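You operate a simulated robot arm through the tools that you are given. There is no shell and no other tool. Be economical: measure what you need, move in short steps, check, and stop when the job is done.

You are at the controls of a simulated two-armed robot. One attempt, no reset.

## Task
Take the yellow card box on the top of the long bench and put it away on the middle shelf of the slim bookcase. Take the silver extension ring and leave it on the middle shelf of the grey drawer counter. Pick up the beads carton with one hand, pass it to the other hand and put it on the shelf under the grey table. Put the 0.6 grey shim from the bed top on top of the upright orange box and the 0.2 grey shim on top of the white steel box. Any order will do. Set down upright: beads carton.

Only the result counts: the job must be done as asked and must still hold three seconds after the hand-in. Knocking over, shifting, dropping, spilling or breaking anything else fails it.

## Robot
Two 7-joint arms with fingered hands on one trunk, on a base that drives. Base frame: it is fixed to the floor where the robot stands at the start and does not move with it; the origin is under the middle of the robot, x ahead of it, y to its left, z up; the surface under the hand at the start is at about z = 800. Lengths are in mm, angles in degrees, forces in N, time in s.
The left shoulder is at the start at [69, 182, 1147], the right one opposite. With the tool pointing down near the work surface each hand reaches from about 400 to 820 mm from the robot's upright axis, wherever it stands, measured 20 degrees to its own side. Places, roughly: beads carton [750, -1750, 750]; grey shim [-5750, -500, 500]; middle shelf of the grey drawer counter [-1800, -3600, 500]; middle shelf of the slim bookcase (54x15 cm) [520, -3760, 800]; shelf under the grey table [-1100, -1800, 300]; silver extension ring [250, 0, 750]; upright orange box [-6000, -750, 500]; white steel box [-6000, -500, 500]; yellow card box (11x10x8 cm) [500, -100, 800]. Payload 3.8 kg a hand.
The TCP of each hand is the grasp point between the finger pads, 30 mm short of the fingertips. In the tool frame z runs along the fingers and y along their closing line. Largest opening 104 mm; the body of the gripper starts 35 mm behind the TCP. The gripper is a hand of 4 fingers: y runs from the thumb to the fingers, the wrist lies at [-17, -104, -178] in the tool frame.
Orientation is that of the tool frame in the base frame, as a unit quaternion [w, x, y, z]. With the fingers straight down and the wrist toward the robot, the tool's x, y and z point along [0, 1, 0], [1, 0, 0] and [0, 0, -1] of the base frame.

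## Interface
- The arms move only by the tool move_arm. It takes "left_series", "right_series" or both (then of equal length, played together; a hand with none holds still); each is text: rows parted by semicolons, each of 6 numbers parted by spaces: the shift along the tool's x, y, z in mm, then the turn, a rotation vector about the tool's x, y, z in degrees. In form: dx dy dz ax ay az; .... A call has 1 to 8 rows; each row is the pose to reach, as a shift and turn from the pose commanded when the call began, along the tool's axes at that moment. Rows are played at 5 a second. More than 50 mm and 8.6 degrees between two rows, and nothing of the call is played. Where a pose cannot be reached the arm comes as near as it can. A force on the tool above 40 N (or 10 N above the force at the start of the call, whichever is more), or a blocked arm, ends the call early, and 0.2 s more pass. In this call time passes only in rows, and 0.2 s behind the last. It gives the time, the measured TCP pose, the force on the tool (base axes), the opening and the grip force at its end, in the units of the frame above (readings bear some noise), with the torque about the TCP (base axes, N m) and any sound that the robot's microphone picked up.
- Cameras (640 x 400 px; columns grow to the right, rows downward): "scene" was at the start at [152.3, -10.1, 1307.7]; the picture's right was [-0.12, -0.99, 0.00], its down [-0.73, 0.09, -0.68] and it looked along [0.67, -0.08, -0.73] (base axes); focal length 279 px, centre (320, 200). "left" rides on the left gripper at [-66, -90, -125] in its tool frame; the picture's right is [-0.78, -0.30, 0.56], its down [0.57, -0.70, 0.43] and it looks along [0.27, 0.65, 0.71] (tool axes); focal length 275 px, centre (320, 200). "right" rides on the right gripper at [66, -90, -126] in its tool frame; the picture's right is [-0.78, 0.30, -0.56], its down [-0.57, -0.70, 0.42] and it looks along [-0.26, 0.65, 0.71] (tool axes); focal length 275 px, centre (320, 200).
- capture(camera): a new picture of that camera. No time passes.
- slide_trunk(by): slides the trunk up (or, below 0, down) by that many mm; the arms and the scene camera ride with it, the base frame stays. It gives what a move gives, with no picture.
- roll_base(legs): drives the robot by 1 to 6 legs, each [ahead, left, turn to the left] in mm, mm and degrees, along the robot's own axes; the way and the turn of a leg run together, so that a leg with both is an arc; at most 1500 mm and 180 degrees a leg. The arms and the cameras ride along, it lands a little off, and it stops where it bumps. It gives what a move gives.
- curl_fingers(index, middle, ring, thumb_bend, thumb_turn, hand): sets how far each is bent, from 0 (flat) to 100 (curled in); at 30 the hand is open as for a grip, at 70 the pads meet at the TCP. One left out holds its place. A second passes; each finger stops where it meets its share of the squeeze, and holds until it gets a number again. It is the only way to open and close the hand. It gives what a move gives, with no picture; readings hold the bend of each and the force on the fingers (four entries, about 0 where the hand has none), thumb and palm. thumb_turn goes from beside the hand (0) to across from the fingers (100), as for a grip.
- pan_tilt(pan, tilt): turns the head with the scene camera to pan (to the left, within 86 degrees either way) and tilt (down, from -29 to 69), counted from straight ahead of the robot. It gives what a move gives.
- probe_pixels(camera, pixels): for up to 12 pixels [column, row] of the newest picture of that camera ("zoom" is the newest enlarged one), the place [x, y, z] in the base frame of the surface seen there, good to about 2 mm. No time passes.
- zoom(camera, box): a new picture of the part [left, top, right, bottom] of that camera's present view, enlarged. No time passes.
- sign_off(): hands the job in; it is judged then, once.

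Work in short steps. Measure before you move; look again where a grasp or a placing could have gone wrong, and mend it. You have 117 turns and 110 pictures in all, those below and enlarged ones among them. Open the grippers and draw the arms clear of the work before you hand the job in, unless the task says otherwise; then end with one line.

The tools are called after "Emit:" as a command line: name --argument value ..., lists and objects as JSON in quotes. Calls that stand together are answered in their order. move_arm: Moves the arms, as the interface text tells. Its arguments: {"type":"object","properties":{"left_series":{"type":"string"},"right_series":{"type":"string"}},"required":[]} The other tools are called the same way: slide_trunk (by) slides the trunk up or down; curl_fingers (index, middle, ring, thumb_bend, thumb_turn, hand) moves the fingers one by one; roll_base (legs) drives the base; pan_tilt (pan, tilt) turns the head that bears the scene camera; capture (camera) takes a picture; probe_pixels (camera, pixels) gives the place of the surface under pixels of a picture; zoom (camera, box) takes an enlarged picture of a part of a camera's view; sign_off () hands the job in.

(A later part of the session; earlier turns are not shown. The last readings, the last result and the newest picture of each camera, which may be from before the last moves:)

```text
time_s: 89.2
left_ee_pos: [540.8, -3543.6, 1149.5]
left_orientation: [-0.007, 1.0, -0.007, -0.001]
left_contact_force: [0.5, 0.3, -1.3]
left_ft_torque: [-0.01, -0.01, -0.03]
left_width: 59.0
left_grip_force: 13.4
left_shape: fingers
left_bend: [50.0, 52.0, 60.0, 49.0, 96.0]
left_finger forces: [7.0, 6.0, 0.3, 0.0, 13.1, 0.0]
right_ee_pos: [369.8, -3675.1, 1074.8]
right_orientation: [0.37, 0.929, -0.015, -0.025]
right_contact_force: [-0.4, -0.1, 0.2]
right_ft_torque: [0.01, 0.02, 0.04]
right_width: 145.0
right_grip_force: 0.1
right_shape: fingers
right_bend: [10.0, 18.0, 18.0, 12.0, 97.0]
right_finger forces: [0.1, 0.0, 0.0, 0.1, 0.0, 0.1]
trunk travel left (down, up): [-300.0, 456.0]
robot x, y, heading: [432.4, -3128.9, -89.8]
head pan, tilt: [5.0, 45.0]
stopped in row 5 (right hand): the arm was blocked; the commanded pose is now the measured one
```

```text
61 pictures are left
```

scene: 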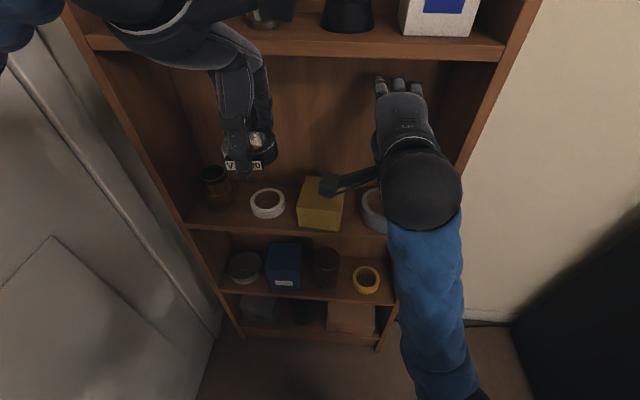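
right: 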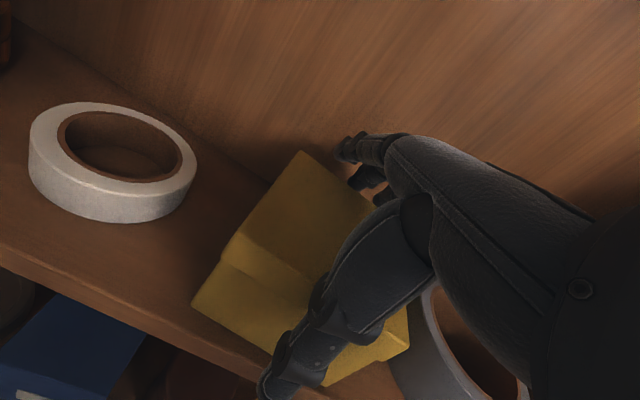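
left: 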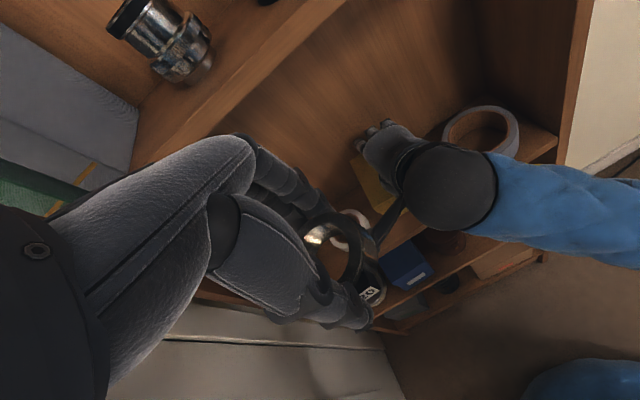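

The arm can't fold back in this pose. Nothing is near the hand, so I back the base straight out 300 mm instead and then right the hand.

Emit:
roll_base --legs '[[-280, 0, 0]]'

Emit:
move_arm --right_series "-20 0 0 8 0 0; -40 0 0 16 0 0; -60 0 0 24 0 0; -80 0 0 32 0 0; -100 0 0 40 0 0"

Emit:
capture --camera "scene"

```text
time_s: 91.2
left_ee_pos: [542.0, -3265.8, 1151.1]
left_orientation: [-0.006, 1.0, -0.007, -0.002]
left_contact_force: [0.3, 0.3, -0.1]
left_ft_torque: [-0.04, -0.03, -0.04]
left_width: 58.8
left_grip_force: 13.2
left_shape: fingers
left_bend: [50.0, 52.0, 60.0, 49.0, 96.0]
left_finger forces: [6.9, 5.8, 0.3, 0.0, 13.3, 0.0]
right_ee_pos: [370.2, -3396.5, 1073.5]
right_orientation: [0.369, 0.929, -0.013, -0.023]
right_contact_force: [-0.3, 0.0, 0.6]
right_ft_torque: [0.0, -0.01, -0.01]
right_width: 145.0
right_grip_force: 0.0
right_shape: fingers
right_bend: [10.0, 18.0, 18.0, 12.0, 97.0]
right_finger forces: [0.1, 0.1, 0.0, 0.1, 0.1, 0.0]
trunk travel left (down, up): [-300.0, 456.0]
robot x, y, heading: [433.1, -2853.2, -89.9]
head pan, tilt: [5.0, 45.0]
```

```text
time_s: 92.3
left_ee_pos: [541.8, -3267.0, 1150.4]
left_orientation: [-0.007, 1.0, -0.007, -0.002]
left_contact_force: [0.5, 0.3, 0.0]
left_ft_torque: [-0.03, 0.03, -0.01]
left_width: 58.7
left_grip_force: 12.9
left_shape: fingers
left_bend: [50.0, 52.0, 60.0, 49.0, 96.0]
left_finger forces: [7.0, 5.9, 0.4, 0.0, 13.1, 0.0]
right_ee_pos: [270.8, -3416.8, 1059.1]
right_orientation: [0.029, 0.999, -0.02, -0.017]
right_contact_force: [0.1, -0.2, 0.0]
right_ft_torque: [0.02, 0.01, 0.0]
right_width: 145.1
right_grip_force: 0.1
right_shape: fingers
right_bend: [10.0, 18.0, 18.0, 12.0, 97.0]
right_finger forces: [0.0, 0.0, 0.1, 0.1, 0.1, 0.1]
right hand out of reach, approached as far as the arm can: row 5
trunk travel left (down, up): [-300.0, 456.0]
robot x, y, heading: [432.9, -2847.6, -89.9]
head pan, tilt: [5.0, 45.0]
```

```text
60 pictures are left
```

scene: 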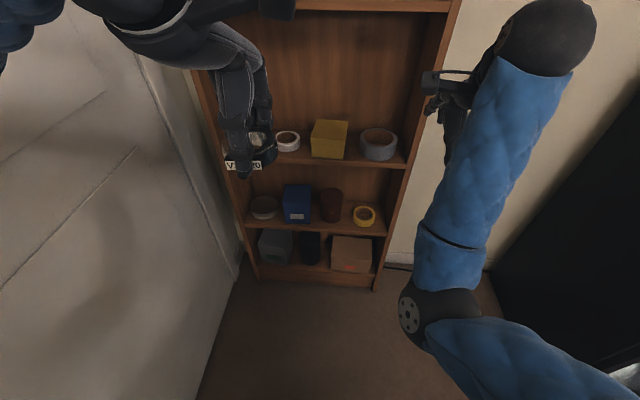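

The yellow box stands on the middle shelf. I bring the right hand to a compact pose, then drive over toward the counter, staying off the fridge.

Emit:
move_arm --right_series "-28 -24 12 0 0 0; -56 -48 24 0 0 0; -84 -72 36 0 0 0; -112 -96 48 0 0 0; -138 -119 59 0 0 0"

Emit:
roll_base --legs '[[0, -530, 0], [230, 0, 0]]'

```text
time_s: 93.5
left_ee_pos: [542.7, -3266.0, 1150.5]
left_orientation: [-0.006, 1.0, -0.007, -0.002]
left_contact_force: [0.4, 0.3, -2.0]
left_ft_torque: [-0.01, -0.01, 0.02]
left_width: 58.6
left_grip_force: 13.3
left_shape: fingers
left_bend: [50.0, 52.0, 60.0, 49.0, 96.0]
left_finger forces: [6.8, 5.8, 0.3, 0.0, 13.2, 0.0]
right_ee_pos: [129.2, -3321.9, 978.0]
right_orientation: [0.042, 0.998, -0.03, -0.031]
right_contact_force: [0.6, 0.2, -0.1]
right_ft_torque: [-0.03, 0.04, 0.01]
right_width: 145.1
right_grip_force: 0.1
right_shape: fingers
right_bend: [10.0, 18.0, 18.0, 12.0, 97.0]
right_finger forces: [0.0, 0.1, 0.0, 0.0, 0.1, 0.1]
right hand out of reach, approached as far as the arm can: row 1, 2, 3, 4, 5
trunk travel left (down, up): [-300.0, 456.0]
robot x, y, heading: [435.6, -2848.0, -89.9]
head pan, tilt: [5.0, 45.0]
```

```text
time_s: 96.2
left_ee_pos: [89.2, -3266.1, 1149.7]
left_orientation: [-0.007, 1.0, -0.009, -0.001]
left_contact_force: [0.1, 0.5, -1.1]
left_ft_torque: [0.04, 0.04, 0.01]
left_width: 58.8
left_grip_force: 13.1
left_shape: fingers
left_bend: [50.0, 52.0, 60.0, 49.0, 96.0]
left_finger forces: [6.9, 5.8, 0.3, 0.1, 13.1, 0.0]
right_ee_pos: [-318.4, -3320.6, 981.6]
right_orientation: [0.042, 0.999, -0.013, -0.032]
right_contact_force: [5.5, 2.2, -1.4]
right_ft_torque: [0.19, -0.06, 0.28]
right_width: 145.0
right_grip_force: 3.4
right_shape: fingers
right_bend: [10.0, 18.0, 21.0, 12.0, 97.0]
right_finger forces: [0.0, 0.0, 5.6, 0.0, 0.1, 0.0]
trunk travel left (down, up): [-300.0, 456.0]
robot x, y, heading: [-24.1, -2846.3, -90.0]
head pan, tilt: [5.0, 45.0]
stopped in leg 1: the force on the tool passed its limit at 60 N (the readings are from after the stop); the commanded pose is now the measured one
```

The right fingers touched the fridge's side; I step left off it and then back up.

Emit:
roll_base --legs '[[0, 50, 0], [-120, 0, 0]]'

Emit:
pan_tilt --pan -40 --tilt 30

Emit:
capture --camera "scene"

Emit:
probe_pixels --camera "scene" --pixels '[[150, 150], [260, 100], [220, 200], [440, 150], [560, 180], [600, 250], [300, 60]]'

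```text
time_s: 97.9
left_ee_pos: [136.9, -3143.1, 1150.8]
left_orientation: [-0.006, 1.0, -0.011, -0.002]
left_contact_force: [0.1, -0.5, -1.3]
left_ft_torque: [-0.05, -0.03, 0.0]
left_width: 58.8
left_grip_force: 12.7
left_shape: fingers
left_bend: [50.0, 52.0, 60.0, 49.0, 96.0]
left_finger forces: [6.9, 5.8, 0.2, 0.0, 13.2, 0.0]
right_ee_pos: [-269.0, -3199.6, 981.7]
right_orientation: [0.044, 0.998, -0.012, -0.03]
right_contact_force: [0.0, 0.6, 0.8]
right_ft_torque: [-0.03, 0.02, 0.01]
right_width: 144.9
right_grip_force: 0.1
right_shape: fingers
right_bend: [10.0, 18.0, 18.0, 12.0, 97.0]
right_finger forces: [0.0, 0.1, 0.0, 0.0, 0.0, 0.0]
trunk travel left (down, up): [-300.0, 456.0]
robot x, y, heading: [31.3, -2728.0, -90.1]
head pan, tilt: [5.0, 45.0]
```

```text
time_s: 99.0
left_ee_pos: [136.5, -3144.2, 1149.9]
left_orientation: [-0.007, 1.0, -0.01, -0.001]
left_contact_force: [0.3, 1.1, -0.8]
left_ft_torque: [0.02, 0.01, -0.01]
left_width: 58.8
left_grip_force: 12.8
left_shape: fingers
left_bend: [50.0, 52.0, 60.0, 49.0, 96.0]
left_finger forces: [6.9, 5.8, 0.3, 0.0, 13.2, 0.0]
right_ee_pos: [-269.2, -3199.3, 980.7]
right_orientation: [0.043, 0.998, -0.012, -0.032]
right_contact_force: [0.5, -0.6, 0.2]
right_ft_torque: [0.02, 0.01, 0.01]
right_width: 144.8
right_grip_force: 0.1
right_shape: fingers
right_bend: [10.0, 18.0, 18.0, 12.0, 97.0]
right_finger forces: [0.1, 0.1, 0.1, 0.0, 0.0, 0.1]
trunk travel left (down, up): [-300.0, 456.0]
robot x, y, heading: [30.8, -2729.2, -90.4]
head pan, tilt: [-40.0, 30.0]
```

```text
59 pictures are left
```

scene: 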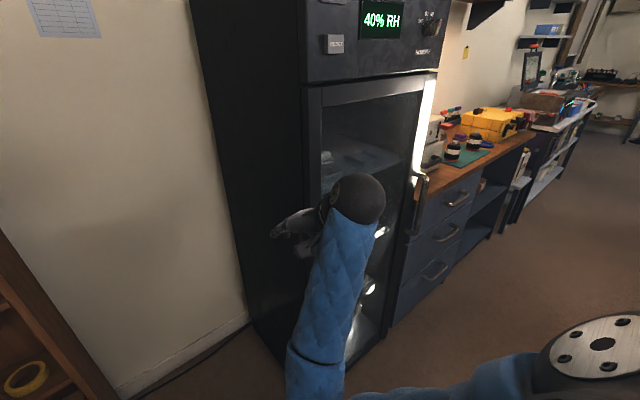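

```text
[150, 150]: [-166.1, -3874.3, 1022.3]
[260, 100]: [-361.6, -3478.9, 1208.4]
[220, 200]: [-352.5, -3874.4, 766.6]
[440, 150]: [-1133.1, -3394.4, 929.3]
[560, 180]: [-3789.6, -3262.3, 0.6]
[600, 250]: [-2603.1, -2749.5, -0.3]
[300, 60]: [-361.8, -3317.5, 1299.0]
```

The fridge side is still at x=-361.6, so nothing moved. I back up 100 mm and strafe right along the aisle to the counter's open part.

Emit:
roll_base --legs '[[-100, 0, 0], [0, -1000, 0], [0, -880, 0]]'

Emit:
pan_tilt --pan 5 --tilt 40

Emit:
capture --camera "scene"

```text
time_s: 109.2
left_ee_pos: [-1743.6, -3019.0, 1149.9]
left_orientation: [-0.007, 1.0, -0.02, -0.001]
left_contact_force: [-1.2, 1.3, -0.8]
left_ft_torque: [-0.01, -0.03, 0.03]
left_width: 58.9
left_grip_force: 13.4
left_shape: fingers
left_bend: [50.0, 52.0, 60.0, 49.0, 96.0]
left_finger forces: [6.9, 5.7, 0.4, 0.0, 13.2, 0.0]
right_ee_pos: [-2152.3, -3066.5, 980.3]
right_orientation: [0.043, 0.998, -0.022, -0.031]
right_contact_force: [-0.8, -0.5, -0.8]
right_ft_torque: [-0.02, -0.02, 0.0]
right_width: 145.1
right_grip_force: 0.0
right_shape: fingers
right_bend: [10.0, 18.0, 18.0, 12.0, 97.0]
right_finger forces: [0.0, 0.0, 0.1, 0.0, 0.0, 0.0]
trunk travel left (down, up): [-300.0, 456.0]
robot x, y, heading: [-1848.1, -2601.5, -91.4]
head pan, tilt: [-40.0, 30.0]
```

```text
time_s: 110.3
left_ee_pos: [-1744.1, -3019.8, 1149.7]
left_orientation: [-0.006, 1.0, -0.02, -0.001]
left_contact_force: [1.2, -0.4, -0.8]
left_ft_torque: [-0.01, 0.03, 0.0]
left_width: 58.8
left_grip_force: 12.6
left_shape: fingers
left_bend: [50.0, 52.0, 60.0, 49.0, 96.0]
left_finger forces: [6.9, 5.9, 0.3, 0.0, 13.2, 0.1]
right_ee_pos: [-2151.2, -3066.1, 980.6]
right_orientation: [0.043, 0.998, -0.024, -0.032]
right_contact_force: [-0.5, -0.1, 0.4]
right_ft_torque: [0.0, -0.02, 0.0]
right_width: 144.9
right_grip_force: 0.2
right_shape: fingers
right_bend: [10.0, 18.0, 18.0, 12.0, 97.0]
right_finger forces: [0.1, 0.0, 0.0, 0.1, 0.0, 0.0]
trunk travel left (down, up): [-300.0, 456.0]
robot x, y, heading: [-1842.7, -2597.3, -91.7]
head pan, tilt: [5.0, 40.0]
```

```text
58 pictures are left
```

scene: 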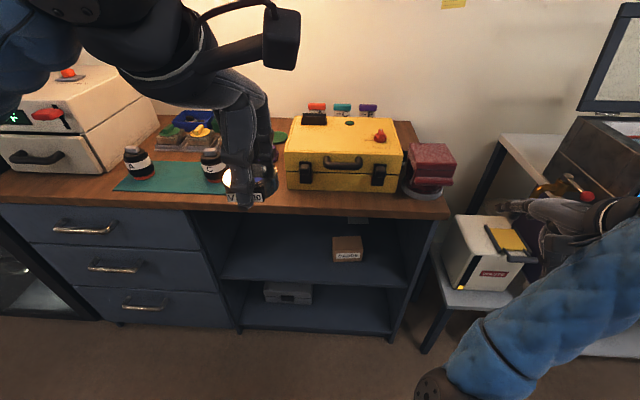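

The open bay with the CARDS box (347,248) is the middle shelf. I probe the shelf's front, its ceiling and the items around.

Emit:
probe_pixels --camera "scene" --pixels '[[280, 276], [280, 284], [300, 260], [390, 285], [225, 262], [300, 216], [400, 222], [335, 258], [480, 240], [440, 330], [347, 225]]'

Emit:
zoom --camera "scene" --box '[200, 180, 440, 350]'

```text
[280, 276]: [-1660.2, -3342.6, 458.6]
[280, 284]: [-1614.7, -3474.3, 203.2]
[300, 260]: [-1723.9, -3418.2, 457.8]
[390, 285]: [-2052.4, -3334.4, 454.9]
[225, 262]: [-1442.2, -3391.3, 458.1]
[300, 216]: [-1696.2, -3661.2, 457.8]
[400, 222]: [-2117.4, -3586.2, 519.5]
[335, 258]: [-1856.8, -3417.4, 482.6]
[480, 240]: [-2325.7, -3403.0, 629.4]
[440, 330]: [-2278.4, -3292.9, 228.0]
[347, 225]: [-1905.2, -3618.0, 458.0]
```

```text
2.35 times, centred on (320, 265) of scene
```

zoom: 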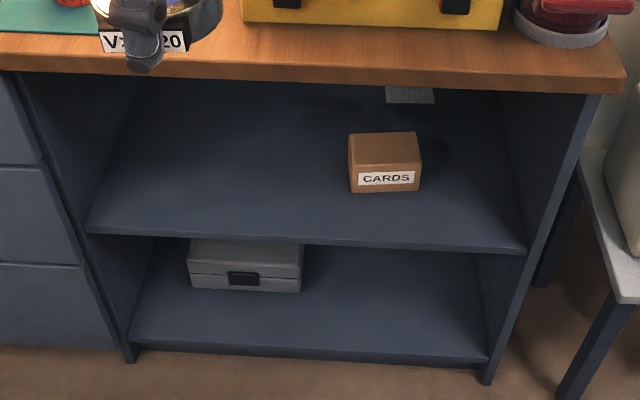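

Shelf front is y≈-3335, top z≈458; I aim for (-1690,-3388). I tuck the right hand inward, lower the trunk, and move the base up a little.

Emit:
move_arm --right_series "30 -10 0 0 0 0; 60 -20 0 0 0 0; 90 -30 0 0 0 0; 120 -40 0 0 0 0; 150 -50 0 0 0 0"

Emit:
slide_trunk --by -290

Emit:
roll_base --legs '[[130, 0, 1.5]]'

Emit:
capture --camera "scene"

```text
time_s: 111.0
left_ee_pos: [-1743.7, -3018.9, 1151.3]
left_orientation: [-0.007, 1.0, -0.02, -0.001]
left_contact_force: [0.1, -0.7, -0.4]
left_ft_torque: [0.0, 0.0, -0.04]
left_width: 58.7
left_grip_force: 12.5
left_shape: fingers
left_bend: [50.0, 52.0, 60.0, 49.0, 96.0]
left_finger forces: [6.9, 5.9, 0.3, 0.0, 13.1, 0.0]
right_ee_pos: [-2089.4, -3075.8, 1061.1]
right_orientation: [0.153, 0.986, -0.041, -0.042]
right_contact_force: [0.0, -0.6, -0.1]
right_ft_torque: [-0.02, 0.05, 0.0]
right_width: 145.1
right_grip_force: 0.1
right_shape: fingers
right_bend: [10.0, 18.0, 18.0, 12.0, 97.0]
right_finger forces: [0.0, 0.1, 0.1, 0.0, 0.0, 0.0]
right hand out of reach, approached as far as the arm can: row 1
trunk travel left (down, up): [-300.0, 456.0]
robot x, y, heading: [-1846.5, -2601.3, -91.5]
head pan, tilt: [5.0, 40.0]
stopped in row 3 (right hand): the arm was blocked; the commanded pose is now the measured one
```

```text
time_s: 113.9
left_ee_pos: [-1744.9, -3019.5, 860.8]
left_orientation: [-0.008, 1.0, -0.021, -0.002]
left_contact_force: [0.0, 0.0, 0.9]
left_ft_torque: [-0.03, -0.02, -0.02]
left_width: 58.7
left_grip_force: 13.0
left_shape: fingers
left_bend: [50.0, 52.0, 60.0, 49.0, 96.0]
left_finger forces: [6.9, 5.9, 0.5, 0.0, 13.1, 0.0]
right_ee_pos: [-2095.5, -3142.2, 640.2]
right_orientation: [-0.005, 0.998, -0.036, -0.052]
right_contact_force: [-0.3, -0.4, -0.3]
right_ft_torque: [0.0, 0.01, -0.03]
right_width: 145.2
right_grip_force: 0.0
right_shape: fingers
right_bend: [10.0, 18.0, 18.0, 12.0, 97.0]
right_finger forces: [0.0, 0.0, 0.0, 0.1, 0.0, 0.0]
trunk travel left (down, up): [-10.0, 746.0]
robot x, y, heading: [-1846.0, -2597.3, -91.4]
head pan, tilt: [5.0, 40.0]
```

```text
time_s: 115.2
left_ee_pos: [-1734.1, -3150.1, 861.1]
left_orientation: [-0.006, 1.0, -0.006, -0.001]
left_contact_force: [-0.6, 0.0, -0.4]
left_ft_torque: [0.02, 0.02, 0.0]
left_width: 58.7
left_grip_force: 13.1
left_shape: fingers
left_bend: [50.0, 52.0, 60.0, 49.0, 96.0]
left_finger forces: [6.9, 5.8, 0.4, 0.0, 13.3, 0.0]
right_ee_pos: [-2082.3, -3281.1, 639.9]
right_orientation: [-0.003, 0.998, -0.024, -0.051]
right_contact_force: [-4.5, 22.6, 2.8]
right_ft_torque: [-0.54, -0.05, -1.03]
right_width: 145.0
right_grip_force: 10.6
right_shape: fingers
right_bend: [10.0, 18.0, 62.0, 12.0, 97.0]
right_finger forces: [0.0, 0.0, 21.5, 0.0, 0.0, 0.0]
trunk travel left (down, up): [-10.0, 746.0]
robot x, y, heading: [-1844.5, -2737.5, -89.5]
head pan, tilt: [5.0, 40.0]
```

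```text
56 pictures are left
```

scene: 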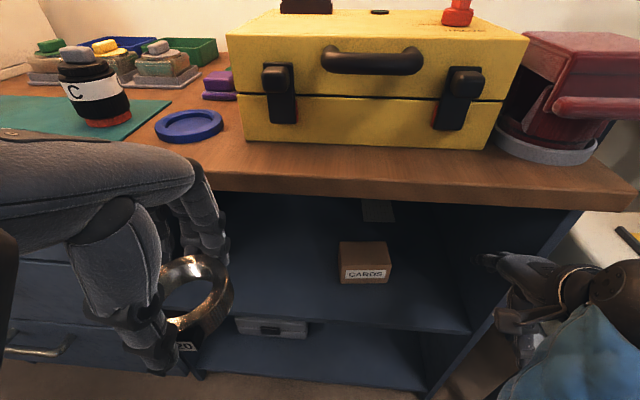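

The right ring finger is touching the counter's side panel. I back off 60 mm and draw the right hand back.

Emit:
roll_base --legs '[[-70, 0, 0]]'

Emit:
move_arm --right_series "0 -30 0 0 0 0; 0 -60 0 0 0 0; 0 -90 0 0 0 0; 0 -120 0 0 0 0"

Emit:
pan_tilt --pan -35 --tilt 50

Emit:
capture --camera "scene"

```text
time_s: 116.2
left_ee_pos: [-1734.3, -3082.2, 860.7]
left_orientation: [-0.007, 1.0, -0.007, -0.002]
left_contact_force: [0.8, -0.2, -0.4]
left_ft_torque: [-0.05, -0.01, 0.01]
left_width: 58.4
left_grip_force: 12.7
left_shape: fingers
left_bend: [50.0, 52.0, 60.0, 49.0, 96.0]
left_finger forces: [6.9, 5.8, 0.4, 0.0, 13.1, 0.0]
right_ee_pos: [-2084.0, -3214.0, 640.9]
right_orientation: [-0.004, 0.998, -0.025, -0.053]
right_contact_force: [-0.5, 0.3, -0.3]
right_ft_torque: [0.02, -0.01, -0.01]
right_width: 145.1
right_grip_force: 0.0
right_shape: fingers
right_bend: [10.0, 18.0, 18.0, 12.0, 97.0]
right_finger forces: [0.0, 0.1, 0.0, 0.1, 0.0, 0.0]
trunk travel left (down, up): [-10.0, 746.0]
robot x, y, heading: [-1847.1, -2663.2, -90.3]
head pan, tilt: [5.0, 40.0]
```

```text
time_s: 117.4
left_ee_pos: [-1735.4, -3081.8, 860.2]
left_orientation: [-0.007, 1.0, -0.007, -0.002]
left_contact_force: [-0.5, -0.1, -1.8]
left_ft_torque: [0.0, -0.02, 0.03]
left_width: 58.4
left_grip_force: 12.7
left_shape: fingers
left_bend: [50.0, 52.0, 60.0, 49.0, 96.0]
left_finger forces: [6.8, 5.7, 0.4, 0.1, 13.1, 0.0]
right_ee_pos: [-2088.9, -3217.9, 645.9]
right_orientation: [0.028, 0.997, -0.035, -0.067]
right_contact_force: [-0.6, 0.6, 0.5]
right_ft_torque: [-0.01, 0.01, 0.01]
right_width: 144.9
right_grip_force: 0.1
right_shape: fingers
right_bend: [10.0, 18.0, 18.0, 12.0, 97.0]
right_finger forces: [0.0, 0.1, 0.0, 0.0, 0.0, 0.0]
right hand out of reach, approached as far as the arm can: row 1, 2, 3, 4
trunk travel left (down, up): [-10.0, 746.0]
robot x, y, heading: [-1847.8, -2667.4, -90.1]
head pan, tilt: [5.0, 40.0]
stopped in row 4 (right hand): the arm was blocked; the commanded pose is now the measured one
```

```text
time_s: 118.5
left_ee_pos: [-1731.8, -3083.8, 852.4]
left_orientation: [-0.014, 1.0, -0.002, 0.014]
left_contact_force: [-74.8, -52.1, -95.1]
left_ft_torque: [-2.23, -17.93, 11.72]
left_width: 58.8
left_grip_force: 13.0
left_shape: fingers
left_bend: [50.0, 52.0, 60.0, 49.0, 96.0]
left_finger forces: [6.8, 5.8, 0.4, 0.0, 13.2, 0.0]
right_ee_pos: [-2087.8, -3216.4, 645.0]
right_orientation: [0.027, 0.997, -0.036, -0.067]
right_contact_force: [0.5, 0.7, 0.5]
right_ft_torque: [-0.01, 0.0, -0.02]
right_width: 145.1
right_grip_force: 0.0
right_shape: fingers
right_bend: [10.0, 18.0, 18.0, 12.0, 97.0]
right_finger forces: [0.1, 0.0, 0.1, 0.1, 0.0, 0.0]
trunk travel left (down, up): [-10.0, 746.0]
robot x, y, heading: [-1846.5, -2662.2, -90.1]
head pan, tilt: [-35.0, 50.0]
```

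```text
55 pictures are left
```

scene: 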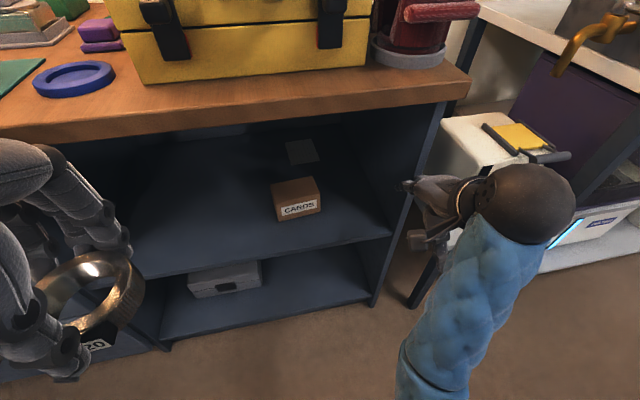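

Panning the head pressed it against the left arm (75 N), so I pan back at once. The right arm can stay here; from this spot the left arm can still reach the shelf.

Emit:
pan_tilt --pan 0 --tilt 40

Emit:
capture --camera "left"

```text
time_s: 119.5
left_ee_pos: [-1733.7, -3081.1, 860.7]
left_orientation: [-0.005, 1.0, -0.006, 0.0]
left_contact_force: [20.8, -28.5, -22.3]
left_ft_torque: [1.83, 1.61, -0.32]
left_width: 58.4
left_grip_force: 13.5
left_shape: fingers
left_bend: [50.0, 52.0, 60.0, 49.0, 96.0]
left_finger forces: [6.8, 5.8, 0.3, 0.0, 13.2, 0.0]
right_ee_pos: [-2087.9, -3216.5, 644.0]
right_orientation: [0.027, 0.997, -0.036, -0.067]
right_contact_force: [1.0, -0.2, -0.2]
right_ft_torque: [-0.02, -0.01, 0.02]
right_width: 144.9
right_grip_force: 0.1
right_shape: fingers
right_bend: [10.0, 18.0, 18.0, 12.0, 97.0]
right_finger forces: [0.0, 0.0, 0.1, 0.0, 0.1, 0.1]
trunk travel left (down, up): [-10.0, 746.0]
robot x, y, heading: [-1845.1, -2664.4, -89.8]
head pan, tilt: [0.0, 40.0]
```

```text
54 pictures are left
```

left: 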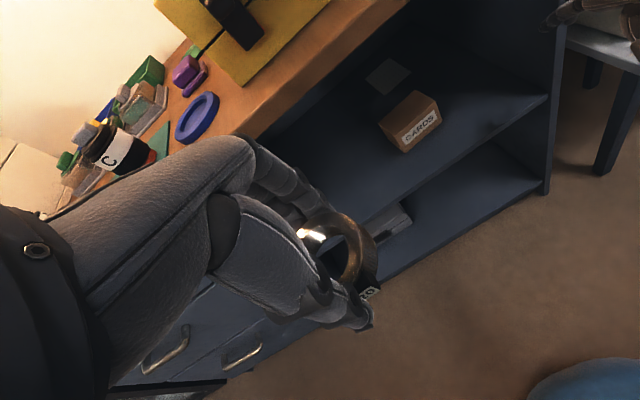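

The ring is still held. I lower the left hand in front of the open bay to z≈520.

Emit:
move_arm --left_series "5 0 43 0 0 0; 10 0 86 0 0 0; 15 0 129 0 0 0; 20 0 172 0 0 0; 25 0 215 0 0 0; 30 0 258 0 0 0; 35 0 301 0 0 0; 40 0 340 0 0 0"

Emit:
capture --camera "scene"

```text
time_s: 121.3
left_ee_pos: [-1713.6, -3101.0, 491.5]
left_orientation: [-0.006, 1.0, -0.007, -0.002]
left_contact_force: [-0.1, 0.0, -1.3]
left_ft_torque: [-0.01, -0.01, -0.01]
left_width: 58.2
left_grip_force: 12.8
left_shape: fingers
left_bend: [51.0, 52.0, 60.0, 49.0, 96.0]
left_finger forces: [6.7, 5.6, 0.3, 0.0, 12.6, 0.0]
left hand out of reach, approached as far as the arm can: row 1, 2, 3, 4, 5, 6, 7, 8
right_ee_pos: [-2089.2, -3216.4, 644.2]
right_orientation: [0.027, 0.997, -0.036, -0.067]
right_contact_force: [0.0, -0.2, 0.2]
right_ft_torque: [0.01, 0.0, 0.01]
right_width: 144.9
right_grip_force: 0.1
right_shape: fingers
right_bend: [10.0, 18.0, 18.0, 12.0, 97.0]
right_finger forces: [0.0, 0.0, 0.1, 0.1, 0.0, 0.0]
trunk travel left (down, up): [-10.0, 746.0]
robot x, y, heading: [-1843.4, -2669.3, -90.0]
head pan, tilt: [0.0, 40.0]
```

```text
53 pictures are left
```

scene: 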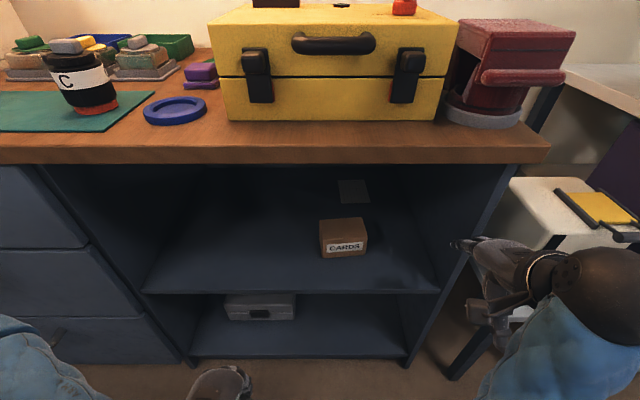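

The left hand is low at z≈491. I lift it to z≈525 and push forward under the countertop to y≈-3388.

Emit:
move_arm --left_series "0 20 -35 0 0 0; 5 65 -40 0 0 0; 10 110 -40 0 0 0; 15 155 -40 0 0 0; 15 200 -40 0 0 0; 15 245 -40 0 0 0; 15 287 -40 0 0 0"

Emit:
capture --camera "scene"

Emit:
capture --camera "left"

```text
time_s: 122.9
left_ee_pos: [-1702.9, -3389.6, 528.3]
left_orientation: [-0.009, 1.0, -0.007, -0.002]
left_contact_force: [0.6, -0.3, -0.4]
left_ft_torque: [-0.03, 0.0, -0.02]
left_width: 58.3
left_grip_force: 12.4
left_shape: fingers
left_bend: [51.0, 52.0, 60.0, 49.0, 96.0]
left_finger forces: [6.6, 5.5, 0.3, 0.0, 12.3, 0.0]
left hand out of reach, approached as far as the arm can: row 1
right_ee_pos: [-2087.9, -3217.9, 643.8]
right_orientation: [0.027, 0.997, -0.035, -0.067]
right_contact_force: [-0.4, 0.8, 1.2]
right_ft_torque: [-0.01, -0.02, 0.02]
right_width: 145.0
right_grip_force: 0.1
right_shape: fingers
right_bend: [10.0, 18.0, 18.0, 12.0, 97.0]
right_finger forces: [0.0, 0.0, 0.0, 0.0, 0.0, 0.0]
trunk travel left (down, up): [-10.0, 746.0]
robot x, y, heading: [-1848.1, -2665.4, -90.0]
head pan, tilt: [0.0, 40.0]
```

```text
52 pictures are left
```

scene: 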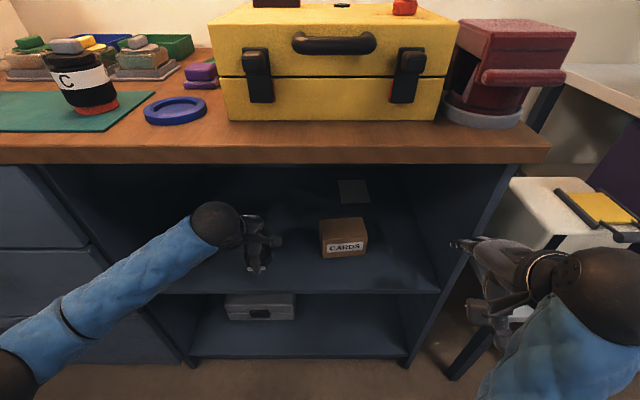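

```text
51 pictures are left
```

left: 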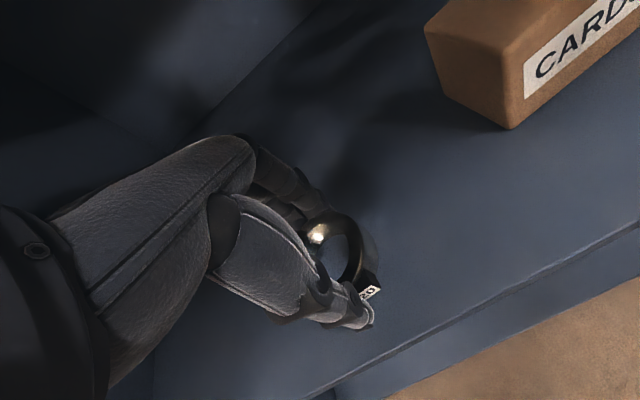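

The ring is over the shelf, inside the front edge. I lower in small steps until contact.

Emit:
move_arm --left_series "0 5 15 0 0 0; 0 5 25 0 0 0; 0 5 30 0 0 0; 0 5 33 0 0 0; 0 5 35 0 0 0"

Emit:
zoom --camera "left" --box '[240, 160, 480, 360]'

```text
time_s: 124.1
left_ee_pos: [-1702.4, -3394.1, 493.8]
left_orientation: [-0.005, 1.0, -0.007, -0.001]
left_contact_force: [0.5, 0.3, 6.3]
left_ft_torque: [-0.24, -0.08, -0.03]
left_width: 57.9
left_grip_force: 17.4
left_shape: fingers
left_bend: [51.0, 52.0, 60.0, 49.0, 96.0]
left_finger forces: [6.5, 13.9, 0.2, 0.0, 13.5, 0.1]
right_ee_pos: [-2087.3, -3216.8, 645.3]
right_orientation: [0.027, 0.997, -0.036, -0.067]
right_contact_force: [-0.1, -1.1, 0.5]
right_ft_torque: [-0.03, 0.01, -0.01]
right_width: 144.8
right_grip_force: 0.1
right_shape: fingers
right_bend: [10.0, 18.0, 18.0, 12.0, 97.0]
right_finger forces: [0.1, 0.0, 0.0, 0.0, 0.1, 0.0]
trunk travel left (down, up): [-10.0, 746.0]
robot x, y, heading: [-1847.8, -2667.9, -89.9]
head pan, tilt: [0.0, 40.0]
```

```text
2.00 times, centred on (360, 260) of left
```

zoom: 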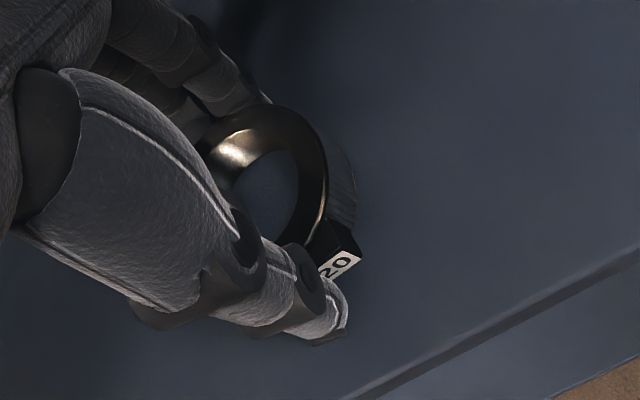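

Contact of 6 N: the ring sits on the shelf. I open the left hand, then look.

Emit:
curl_fingers --hand "left" --index 35 --middle 35 --ring 35 --thumb_bend 35

Emit:
move_arm --left_series "0 0 -20 0 0 0; 0 0 -36 0 0 0; 0 -40 -40 0 0 0; 0 -85 -40 0 0 0; 0 -130 -40 0 0 0; 0 -175 -40 0 0 0; 0 -215 -40 0 0 0"

Emit:
capture --camera "scene"

```text
time_s: 125.1
left_ee_pos: [-1702.6, -3393.1, 491.9]
left_orientation: [-0.007, 1.0, -0.007, -0.001]
left_contact_force: [-1.0, 0.8, 0.3]
left_ft_torque: [-0.01, 0.01, 0.04]
left_width: 91.6
left_grip_force: 0.1
left_shape: fingers
left_bend: [35.0, 35.0, 35.0, 35.0, 97.0]
left_finger forces: [0.1, 0.0, 0.0, 0.1, 0.0, 0.1]
right_ee_pos: [-2088.3, -3216.6, 643.7]
right_orientation: [0.027, 0.997, -0.035, -0.067]
right_contact_force: [0.8, 0.3, -0.2]
right_ft_torque: [-0.02, -0.01, 0.02]
right_width: 144.6
right_grip_force: 0.0
right_shape: fingers
right_bend: [10.0, 18.0, 18.0, 12.0, 97.0]
right_finger forces: [0.0, 0.0, 0.0, 0.0, 0.0, 0.1]
trunk travel left (down, up): [-10.0, 746.0]
robot x, y, heading: [-1841.6, -2666.1, -89.9]
head pan, tilt: [0.0, 40.0]
```

```text
time_s: 126.7
left_ee_pos: [-1697.6, -3178.8, 533.5]
left_orientation: [-0.007, 1.0, -0.008, 0.0]
left_contact_force: [-0.1, 0.2, -0.4]
left_ft_torque: [-0.01, 0.0, -0.02]
left_width: 92.1
left_grip_force: 0.0
left_shape: fingers
left_bend: [35.0, 35.0, 35.0, 35.0, 97.0]
left_finger forces: [0.0, 0.1, 0.0, 0.1, 0.0, 0.1]
right_ee_pos: [-2087.8, -3215.7, 644.9]
right_orientation: [0.027, 0.997, -0.036, -0.067]
right_contact_force: [-0.7, -0.3, -0.1]
right_ft_torque: [0.02, 0.0, -0.02]
right_width: 144.9
right_grip_force: 0.2
right_shape: fingers
right_bend: [10.0, 18.0, 18.0, 12.0, 97.0]
right_finger forces: [0.0, 0.0, 0.1, 0.0, 0.0, 0.0]
trunk travel left (down, up): [-10.0, 746.0]
robot x, y, heading: [-1845.8, -2663.1, -90.1]
head pan, tilt: [0.0, 40.0]
```

```text
49 pictures are left
```

scene: 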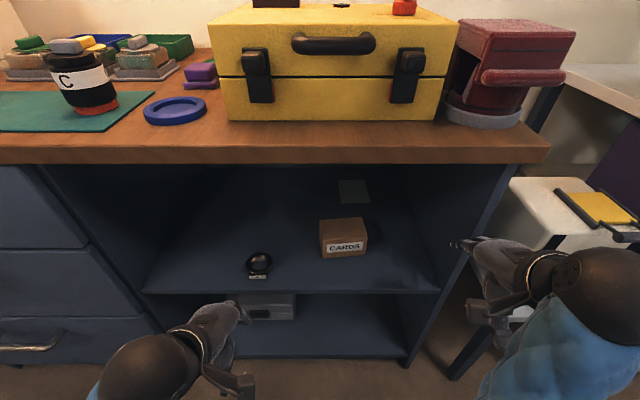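

The ring stands on the middle shelf. I back up 80 mm, raise the trunk, and move the right arm outward to unfold it.

Emit:
roll_base --legs '[[-80, 0, 0]]'

Emit:
slide_trunk --by 290

Emit:
move_arm --right_series "-35 0 0 0 0 0; -70 0 0 0 0 0; -105 -20 -10 0 0 0; -140 -40 -20 0 0 0; -175 -60 -30 0 0 0; -175 -90 -30 0 0 0" --left_series "0 0 -30 0 0 0; 0 0 -60 0 0 0; 0 0 -90 0 0 0; 0 0 -120 0 0 0; 0 0 -150 0 0 0; 0 0 -180 0 0 0"

```text
time_s: 127.8
left_ee_pos: [-1698.2, -3100.4, 534.2]
left_orientation: [-0.007, 1.0, -0.007, -0.001]
left_contact_force: [-0.3, -0.1, -0.4]
left_ft_torque: [0.0, -0.01, 0.0]
left_width: 91.9
left_grip_force: 0.0
left_shape: fingers
left_bend: [35.0, 35.0, 35.0, 35.0, 97.0]
left_finger forces: [0.0, 0.0, 0.0, 0.0, 0.0, 0.0]
right_ee_pos: [-2089.2, -3137.0, 643.9]
right_orientation: [0.028, 0.997, -0.036, -0.067]
right_contact_force: [0.2, -0.2, 0.0]
right_ft_torque: [0.01, 0.04, -0.01]
right_width: 144.8
right_grip_force: 0.1
right_shape: fingers
right_bend: [10.0, 18.0, 18.0, 12.0, 97.0]
right_finger forces: [0.0, 0.1, 0.1, 0.1, 0.1, 0.0]
trunk travel left (down, up): [-10.0, 746.0]
robot x, y, heading: [-1841.1, -2583.7, -90.1]
head pan, tilt: [0.0, 40.0]
```

```text
time_s: 130.7
left_ee_pos: [-1698.4, -3099.7, 824.7]
left_orientation: [-0.007, 1.0, -0.008, -0.001]
left_contact_force: [0.3, -0.3, -0.8]
left_ft_torque: [0.0, 0.0, -0.03]
left_width: 91.7
left_grip_force: 0.1
left_shape: fingers
left_bend: [35.0, 35.0, 35.0, 35.0, 97.0]
left_finger forces: [0.1, 0.0, 0.0, 0.0, 0.0, 0.0]
right_ee_pos: [-2088.2, -3137.5, 933.8]
right_orientation: [0.026, 0.997, -0.037, -0.067]
right_contact_force: [0.1, 0.3, -0.1]
right_ft_torque: [0.0, -0.02, 0.0]
right_width: 145.0
right_grip_force: 0.0
right_shape: fingers
right_bend: [10.0, 18.0, 18.0, 12.0, 97.0]
right_finger forces: [0.1, 0.0, 0.0, 0.0, 0.0, 0.1]
trunk travel left (down, up): [-300.0, 456.0]
robot x, y, heading: [-1843.3, -2583.4, -90.2]
head pan, tilt: [0.0, 40.0]
```

```text
time_s: 132.1
left_ee_pos: [-1701.1, -3101.0, 1002.5]
left_orientation: [-0.008, 1.0, -0.008, -0.002]
left_contact_force: [0.3, -0.3, 0.3]
left_ft_torque: [-0.03, 0.0, -0.03]
left_width: 92.1
left_grip_force: 0.1
left_shape: fingers
left_bend: [35.0, 35.0, 35.0, 35.0, 97.0]
left_finger forces: [0.0, 0.0, 0.1, 0.0, 0.0, 0.1]
right_ee_pos: [-2250.8, -3030.8, 983.5]
right_orientation: [0.026, 0.997, -0.036, -0.067]
right_contact_force: [-0.8, -0.3, -0.3]
right_ft_torque: [0.01, 0.01, 0.01]
right_width: 145.0
right_grip_force: 0.1
right_shape: fingers
right_bend: [10.0, 18.0, 18.0, 12.0, 97.0]
right_finger forces: [0.0, 0.0, 0.0, 0.0, 0.0, 0.0]
trunk travel left (down, up): [-300.0, 456.0]
robot x, y, heading: [-1846.1, -2586.7, -90.0]
head pan, tilt: [0.0, 40.0]
```

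The right arm is back in its normal shape. I drive back up the corridor to the bench in front of the beads carton and look.

Emit:
roll_base --legs '[[0, 1000, 0], [0, 640, 0], [1, 0, 0], [-1000, 0, 0], [0, 0, 90]]'

Emit:
pan_tilt --pan -10 --tilt 35

Emit:
capture --camera "scene"

```text
time_s: 149.3
left_ee_pos: [293.6, -1431.0, 1003.3]
left_orientation: [-0.004, 0.714, 0.7, -0.007]
left_contact_force: [-0.3, 0.5, -0.5]
left_ft_torque: [-0.04, 0.01, 0.01]
left_width: 92.2
left_grip_force: 0.0
left_shape: fingers
left_bend: [35.0, 35.0, 35.0, 35.0, 97.0]
left_finger forces: [0.0, 0.0, 0.0, 0.1, 0.0, 0.1]
right_ee_pos: [220.1, -1980.2, 983.0]
right_orientation: [0.067, 0.733, 0.677, -0.028]
right_contact_force: [-0.7, -0.3, -0.1]
right_ft_torque: [0.0, 0.01, 0.01]
right_width: 144.9
right_grip_force: 0.1
right_shape: fingers
right_bend: [10.0, 18.0, 18.0, 12.0, 97.0]
right_finger forces: [0.0, 0.0, 0.0, 0.1, 0.1, 0.1]
trunk travel left (down, up): [-300.0, 456.0]
robot x, y, heading: [-222.2, -1573.2, -0.3]
head pan, tilt: [0.0, 40.0]
```

```text
time_s: 150.0
left_ee_pos: [292.8, -1431.8, 1003.1]
left_orientation: [-0.003, 0.714, 0.7, -0.005]
left_contact_force: [-0.4, -0.6, 0.1]
left_ft_torque: [-0.01, -0.01, 0.01]
left_width: 92.4
left_grip_force: 0.0
left_shape: fingers
left_bend: [35.0, 35.0, 35.0, 35.0, 97.0]
left_finger forces: [0.0, 0.1, 0.1, 0.0, 0.0, 0.0]
right_ee_pos: [220.0, -1981.2, 983.2]
right_orientation: [0.067, 0.733, 0.676, -0.028]
right_contact_force: [0.8, 0.4, 0.5]
right_ft_torque: [0.02, 0.01, -0.04]
right_width: 144.9
right_grip_force: 0.0
right_shape: fingers
right_bend: [10.0, 18.0, 18.0, 12.0, 97.0]
right_finger forces: [0.1, 0.0, 0.0, 0.1, 0.0, 0.0]
trunk travel left (down, up): [-300.0, 456.0]
robot x, y, heading: [-224.4, -1573.7, -0.6]
head pan, tilt: [-10.0, 35.0]
```

```text
48 pictures are left
```

scene: 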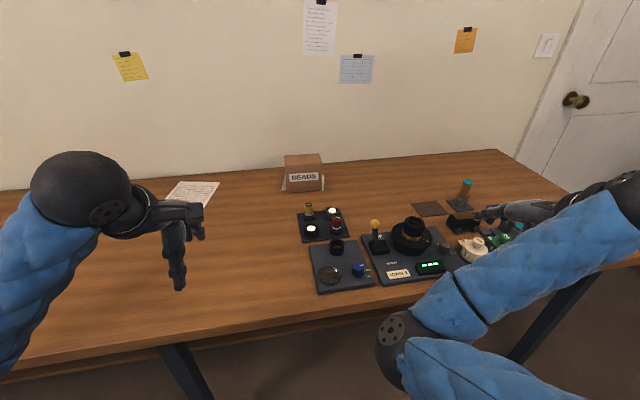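

The BEADS carton is at (303,172). I zoom and measure it.

Emit:
zoom --camera "scene" --box '[263, 140, 343, 200]'

Emit:
probe_pixels --camera "zoom" --pixels '[[175, 155], [465, 140], [190, 220], [475, 200], [190, 395], [475, 385], [480, 300], [500, 380], [140, 395], [320, 170], [330, 300]]'

```text
6.67 times, centred on (303, 170) of scene
```

zoom: 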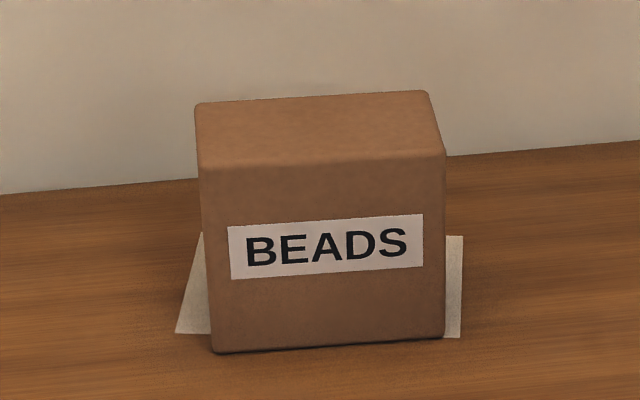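

```text
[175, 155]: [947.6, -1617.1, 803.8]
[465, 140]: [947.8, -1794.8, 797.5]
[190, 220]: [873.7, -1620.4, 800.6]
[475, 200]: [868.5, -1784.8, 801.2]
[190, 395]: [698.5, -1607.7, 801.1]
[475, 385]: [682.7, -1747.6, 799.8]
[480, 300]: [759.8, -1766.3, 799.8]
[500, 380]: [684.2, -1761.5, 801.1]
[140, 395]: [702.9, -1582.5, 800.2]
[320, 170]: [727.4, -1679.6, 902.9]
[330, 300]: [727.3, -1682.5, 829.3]
```

I probe the carton's corners.

Emit:
probe_pixels --camera "zoom" --pixels '[[208, 250], [440, 250], [206, 172], [440, 162], [200, 110], [428, 98], [214, 345], [440, 332], [315, 98], [320, 160], [320, 340], [190, 300]]'

```text
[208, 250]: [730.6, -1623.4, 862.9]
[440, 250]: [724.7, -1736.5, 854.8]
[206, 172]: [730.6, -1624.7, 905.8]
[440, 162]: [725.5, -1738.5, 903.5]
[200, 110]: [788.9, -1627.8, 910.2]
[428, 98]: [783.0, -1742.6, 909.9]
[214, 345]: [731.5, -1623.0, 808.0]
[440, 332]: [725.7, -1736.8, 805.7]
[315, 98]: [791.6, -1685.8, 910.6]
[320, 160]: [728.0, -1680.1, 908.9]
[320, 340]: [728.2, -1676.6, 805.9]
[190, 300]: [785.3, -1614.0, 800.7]
```

The carton is 65 deep (x 727–792), 118 wide (y −1622…−1740), 110 tall. Plan: the right hand takes its upper right corner at 45°, the left hand then takes the mirrored left corner. I probe the right elbow and bench items for clearance.

Emit:
probe_pixels --camera "scene" --pixels '[[395, 340], [470, 295], [336, 228], [308, 208], [410, 228], [375, 235], [337, 245], [465, 190], [475, 245], [370, 270]]'

Emit:
slide_trunk --by 150

```text
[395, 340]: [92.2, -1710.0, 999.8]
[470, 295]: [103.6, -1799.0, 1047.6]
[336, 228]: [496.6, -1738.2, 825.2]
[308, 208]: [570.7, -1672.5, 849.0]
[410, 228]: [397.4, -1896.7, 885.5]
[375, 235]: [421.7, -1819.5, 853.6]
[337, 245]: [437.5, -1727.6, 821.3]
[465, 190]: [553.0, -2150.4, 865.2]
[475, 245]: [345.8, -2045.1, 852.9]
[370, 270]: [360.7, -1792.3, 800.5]
```

```text
time_s: 151.8
left_ee_pos: [294.5, -1431.5, 1153.5]
left_orientation: [-0.005, 0.714, 0.7, -0.006]
left_contact_force: [-0.4, 0.0, 0.0]
left_ft_torque: [0.03, -0.02, -0.01]
left_width: 92.0
left_grip_force: 0.1
left_shape: fingers
left_bend: [35.0, 35.0, 35.0, 35.0, 97.0]
left_finger forces: [0.1, 0.0, 0.0, 0.1, 0.0, 0.1]
right_ee_pos: [219.4, -1981.2, 1132.6]
right_orientation: [0.065, 0.733, 0.676, -0.029]
right_contact_force: [0.4, 0.0, -0.4]
right_ft_torque: [0.02, -0.01, 0.01]
right_width: 145.2
right_grip_force: 0.1
right_shape: fingers
right_bend: [10.0, 18.0, 18.0, 12.0, 97.0]
right_finger forces: [0.0, 0.0, 0.0, 0.1, 0.1, 0.0]
trunk travel left (down, up): [-450.0, 306.0]
robot x, y, heading: [-223.7, -1575.8, -0.3]
head pan, tilt: [-10.0, 35.0]
```

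Elbow clearance is fine with the trunk raised. I drive up to the bench and bring the right hand toward the carton's right side, rolled to 45°.

Emit:
roll_base --legs '[[244, -20, 0.3]]'

Emit:
curl_fingers --hand "right" --index 27 --middle 27 --ring 27 --thumb_bend 27

Emit:
move_arm --right_series "30 33 0 0.5 7 0; 62 66 5 1 14 0; 94 100 10 1.5 21 0; 126 134 15 2 28 0; 158 168 20 2.5 35 0; 190 202 35 3 42 0; 222 236 55 3.4 48 0; 245 255 85 3.7 52.6 -0.3"

Emit:
capture --camera "scene"

```text
time_s: 153.6
left_ee_pos: [541.2, -1449.5, 1153.2]
left_orientation: [-0.004, 0.712, 0.703, -0.007]
left_contact_force: [1.0, -1.2, 0.2]
left_ft_torque: [0.0, 0.03, 0.0]
left_width: 92.2
left_grip_force: 0.0
left_shape: fingers
left_bend: [35.0, 35.0, 35.0, 35.0, 97.0]
left_finger forces: [0.0, 0.1, 0.1, 0.1, 0.1, 0.0]
right_ee_pos: [472.5, -2001.5, 1132.8]
right_orientation: [0.066, 0.731, 0.679, -0.029]
right_contact_force: [0.3, -0.1, -0.8]
right_ft_torque: [-0.01, 0.03, -0.01]
right_width: 144.8
right_grip_force: 0.1
right_shape: fingers
right_bend: [10.0, 18.0, 18.0, 12.0, 97.0]
right_finger forces: [0.1, 0.0, 0.0, 0.0, 0.0, 0.0]
trunk travel left (down, up): [-450.0, 306.0]
robot x, y, heading: [24.5, -1596.6, 0.1]
head pan, tilt: [-10.0, 35.0]
```

```text
time_s: 154.6
left_ee_pos: [540.6, -1449.2, 1154.1]
left_orientation: [-0.003, 0.712, 0.702, -0.006]
left_contact_force: [-0.1, 0.5, 0.7]
left_ft_torque: [0.01, 0.0, -0.01]
left_width: 92.2
left_grip_force: 0.0
left_shape: fingers
left_bend: [35.0, 35.0, 35.0, 35.0, 97.0]
left_finger forces: [0.0, 0.1, 0.0, 0.0, 0.0, 0.1]
right_ee_pos: [470.4, -1999.2, 1133.9]
right_orientation: [0.067, 0.731, 0.678, -0.028]
right_contact_force: [0.3, 0.1, 0.1]
right_ft_torque: [0.02, 0.03, 0.03]
right_width: 111.8
right_grip_force: 0.1
right_shape: fingers
right_bend: [27.0, 27.0, 27.0, 27.0, 97.0]
right_finger forces: [0.1, 0.1, 0.1, 0.0, 0.0, 0.0]
trunk travel left (down, up): [-450.0, 306.0]
robot x, y, heading: [25.4, -1593.0, -0.0]
head pan, tilt: [-10.0, 35.0]
```

```text
refused: row 7 steps farther than a row can; nothing moved
```

```text
46 pictures are left
```

scene: 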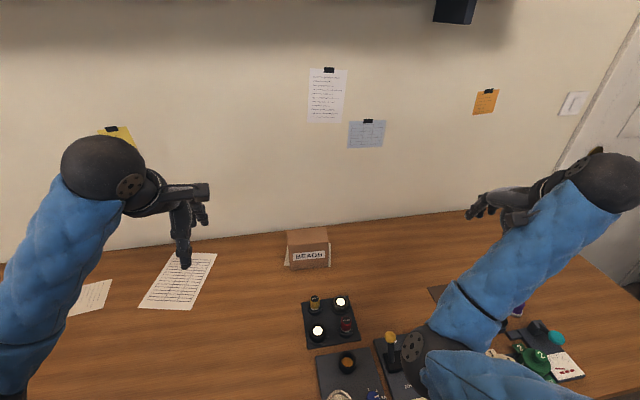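

Row 7 was just over the limit; I resend with slightly smaller steps.

Emit:
move_arm --right_series "30 33 0 0.5 7 0; 62 66 5 1 14 0; 94 100 10 1.5 21 0; 126 134 15 2 28 0; 158 168 20 2.5 35 0; 188 200 35 3 42 0; 217 230 55 3.4 48 0; 240 250 85 3.7 52.6 -0.3"

Emit:
capture --camera "scene"

Emit:
capture --camera "right"

```text
time_s: 156.4
left_ee_pos: [541.2, -1450.7, 1153.0]
left_orientation: [-0.003, 0.713, 0.701, -0.006]
left_contact_force: [-0.1, -0.9, -0.8]
left_ft_torque: [0.01, 0.01, 0.03]
left_width: 92.2
left_grip_force: 0.0
left_shape: fingers
left_bend: [35.0, 35.0, 35.0, 35.0, 97.0]
left_finger forces: [0.1, 0.1, 0.0, 0.0, 0.0, 0.1]
right_ee_pos: [742.3, -1793.7, 1030.8]
right_orientation: [-0.264, 0.668, 0.639, 0.277]
right_contact_force: [0.0, -0.1, -0.6]
right_ft_torque: [0.0, -0.02, 0.03]
right_width: 111.7
right_grip_force: 0.1
right_shape: fingers
right_bend: [27.0, 27.0, 27.0, 27.0, 97.0]
right_finger forces: [0.0, 0.0, 0.1, 0.0, 0.0, 0.0]
trunk travel left (down, up): [-450.0, 306.0]
robot x, y, heading: [23.1, -1594.6, 0.2]
head pan, tilt: [-10.0, 35.0]
```

```text
45 pictures are left
```

scene: 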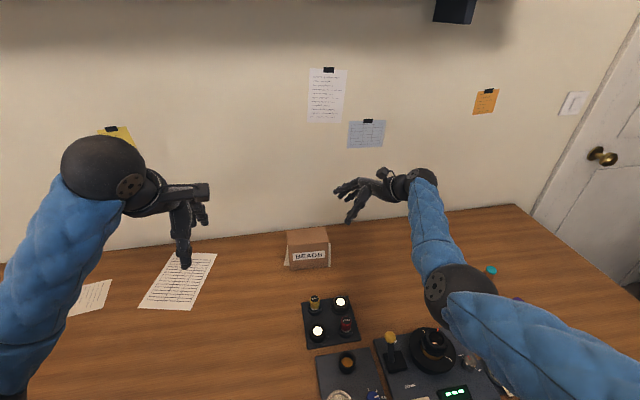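

```text
44 pictures are left
```

right: 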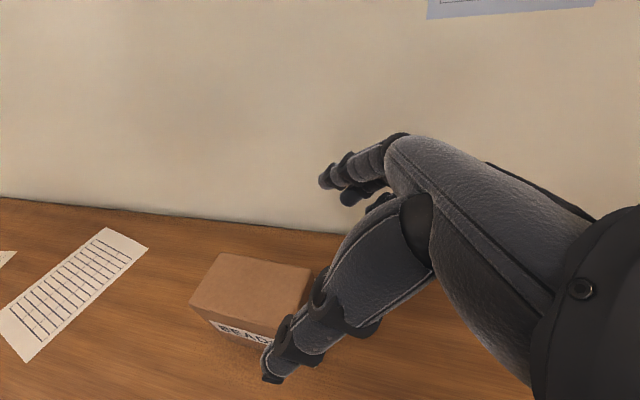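

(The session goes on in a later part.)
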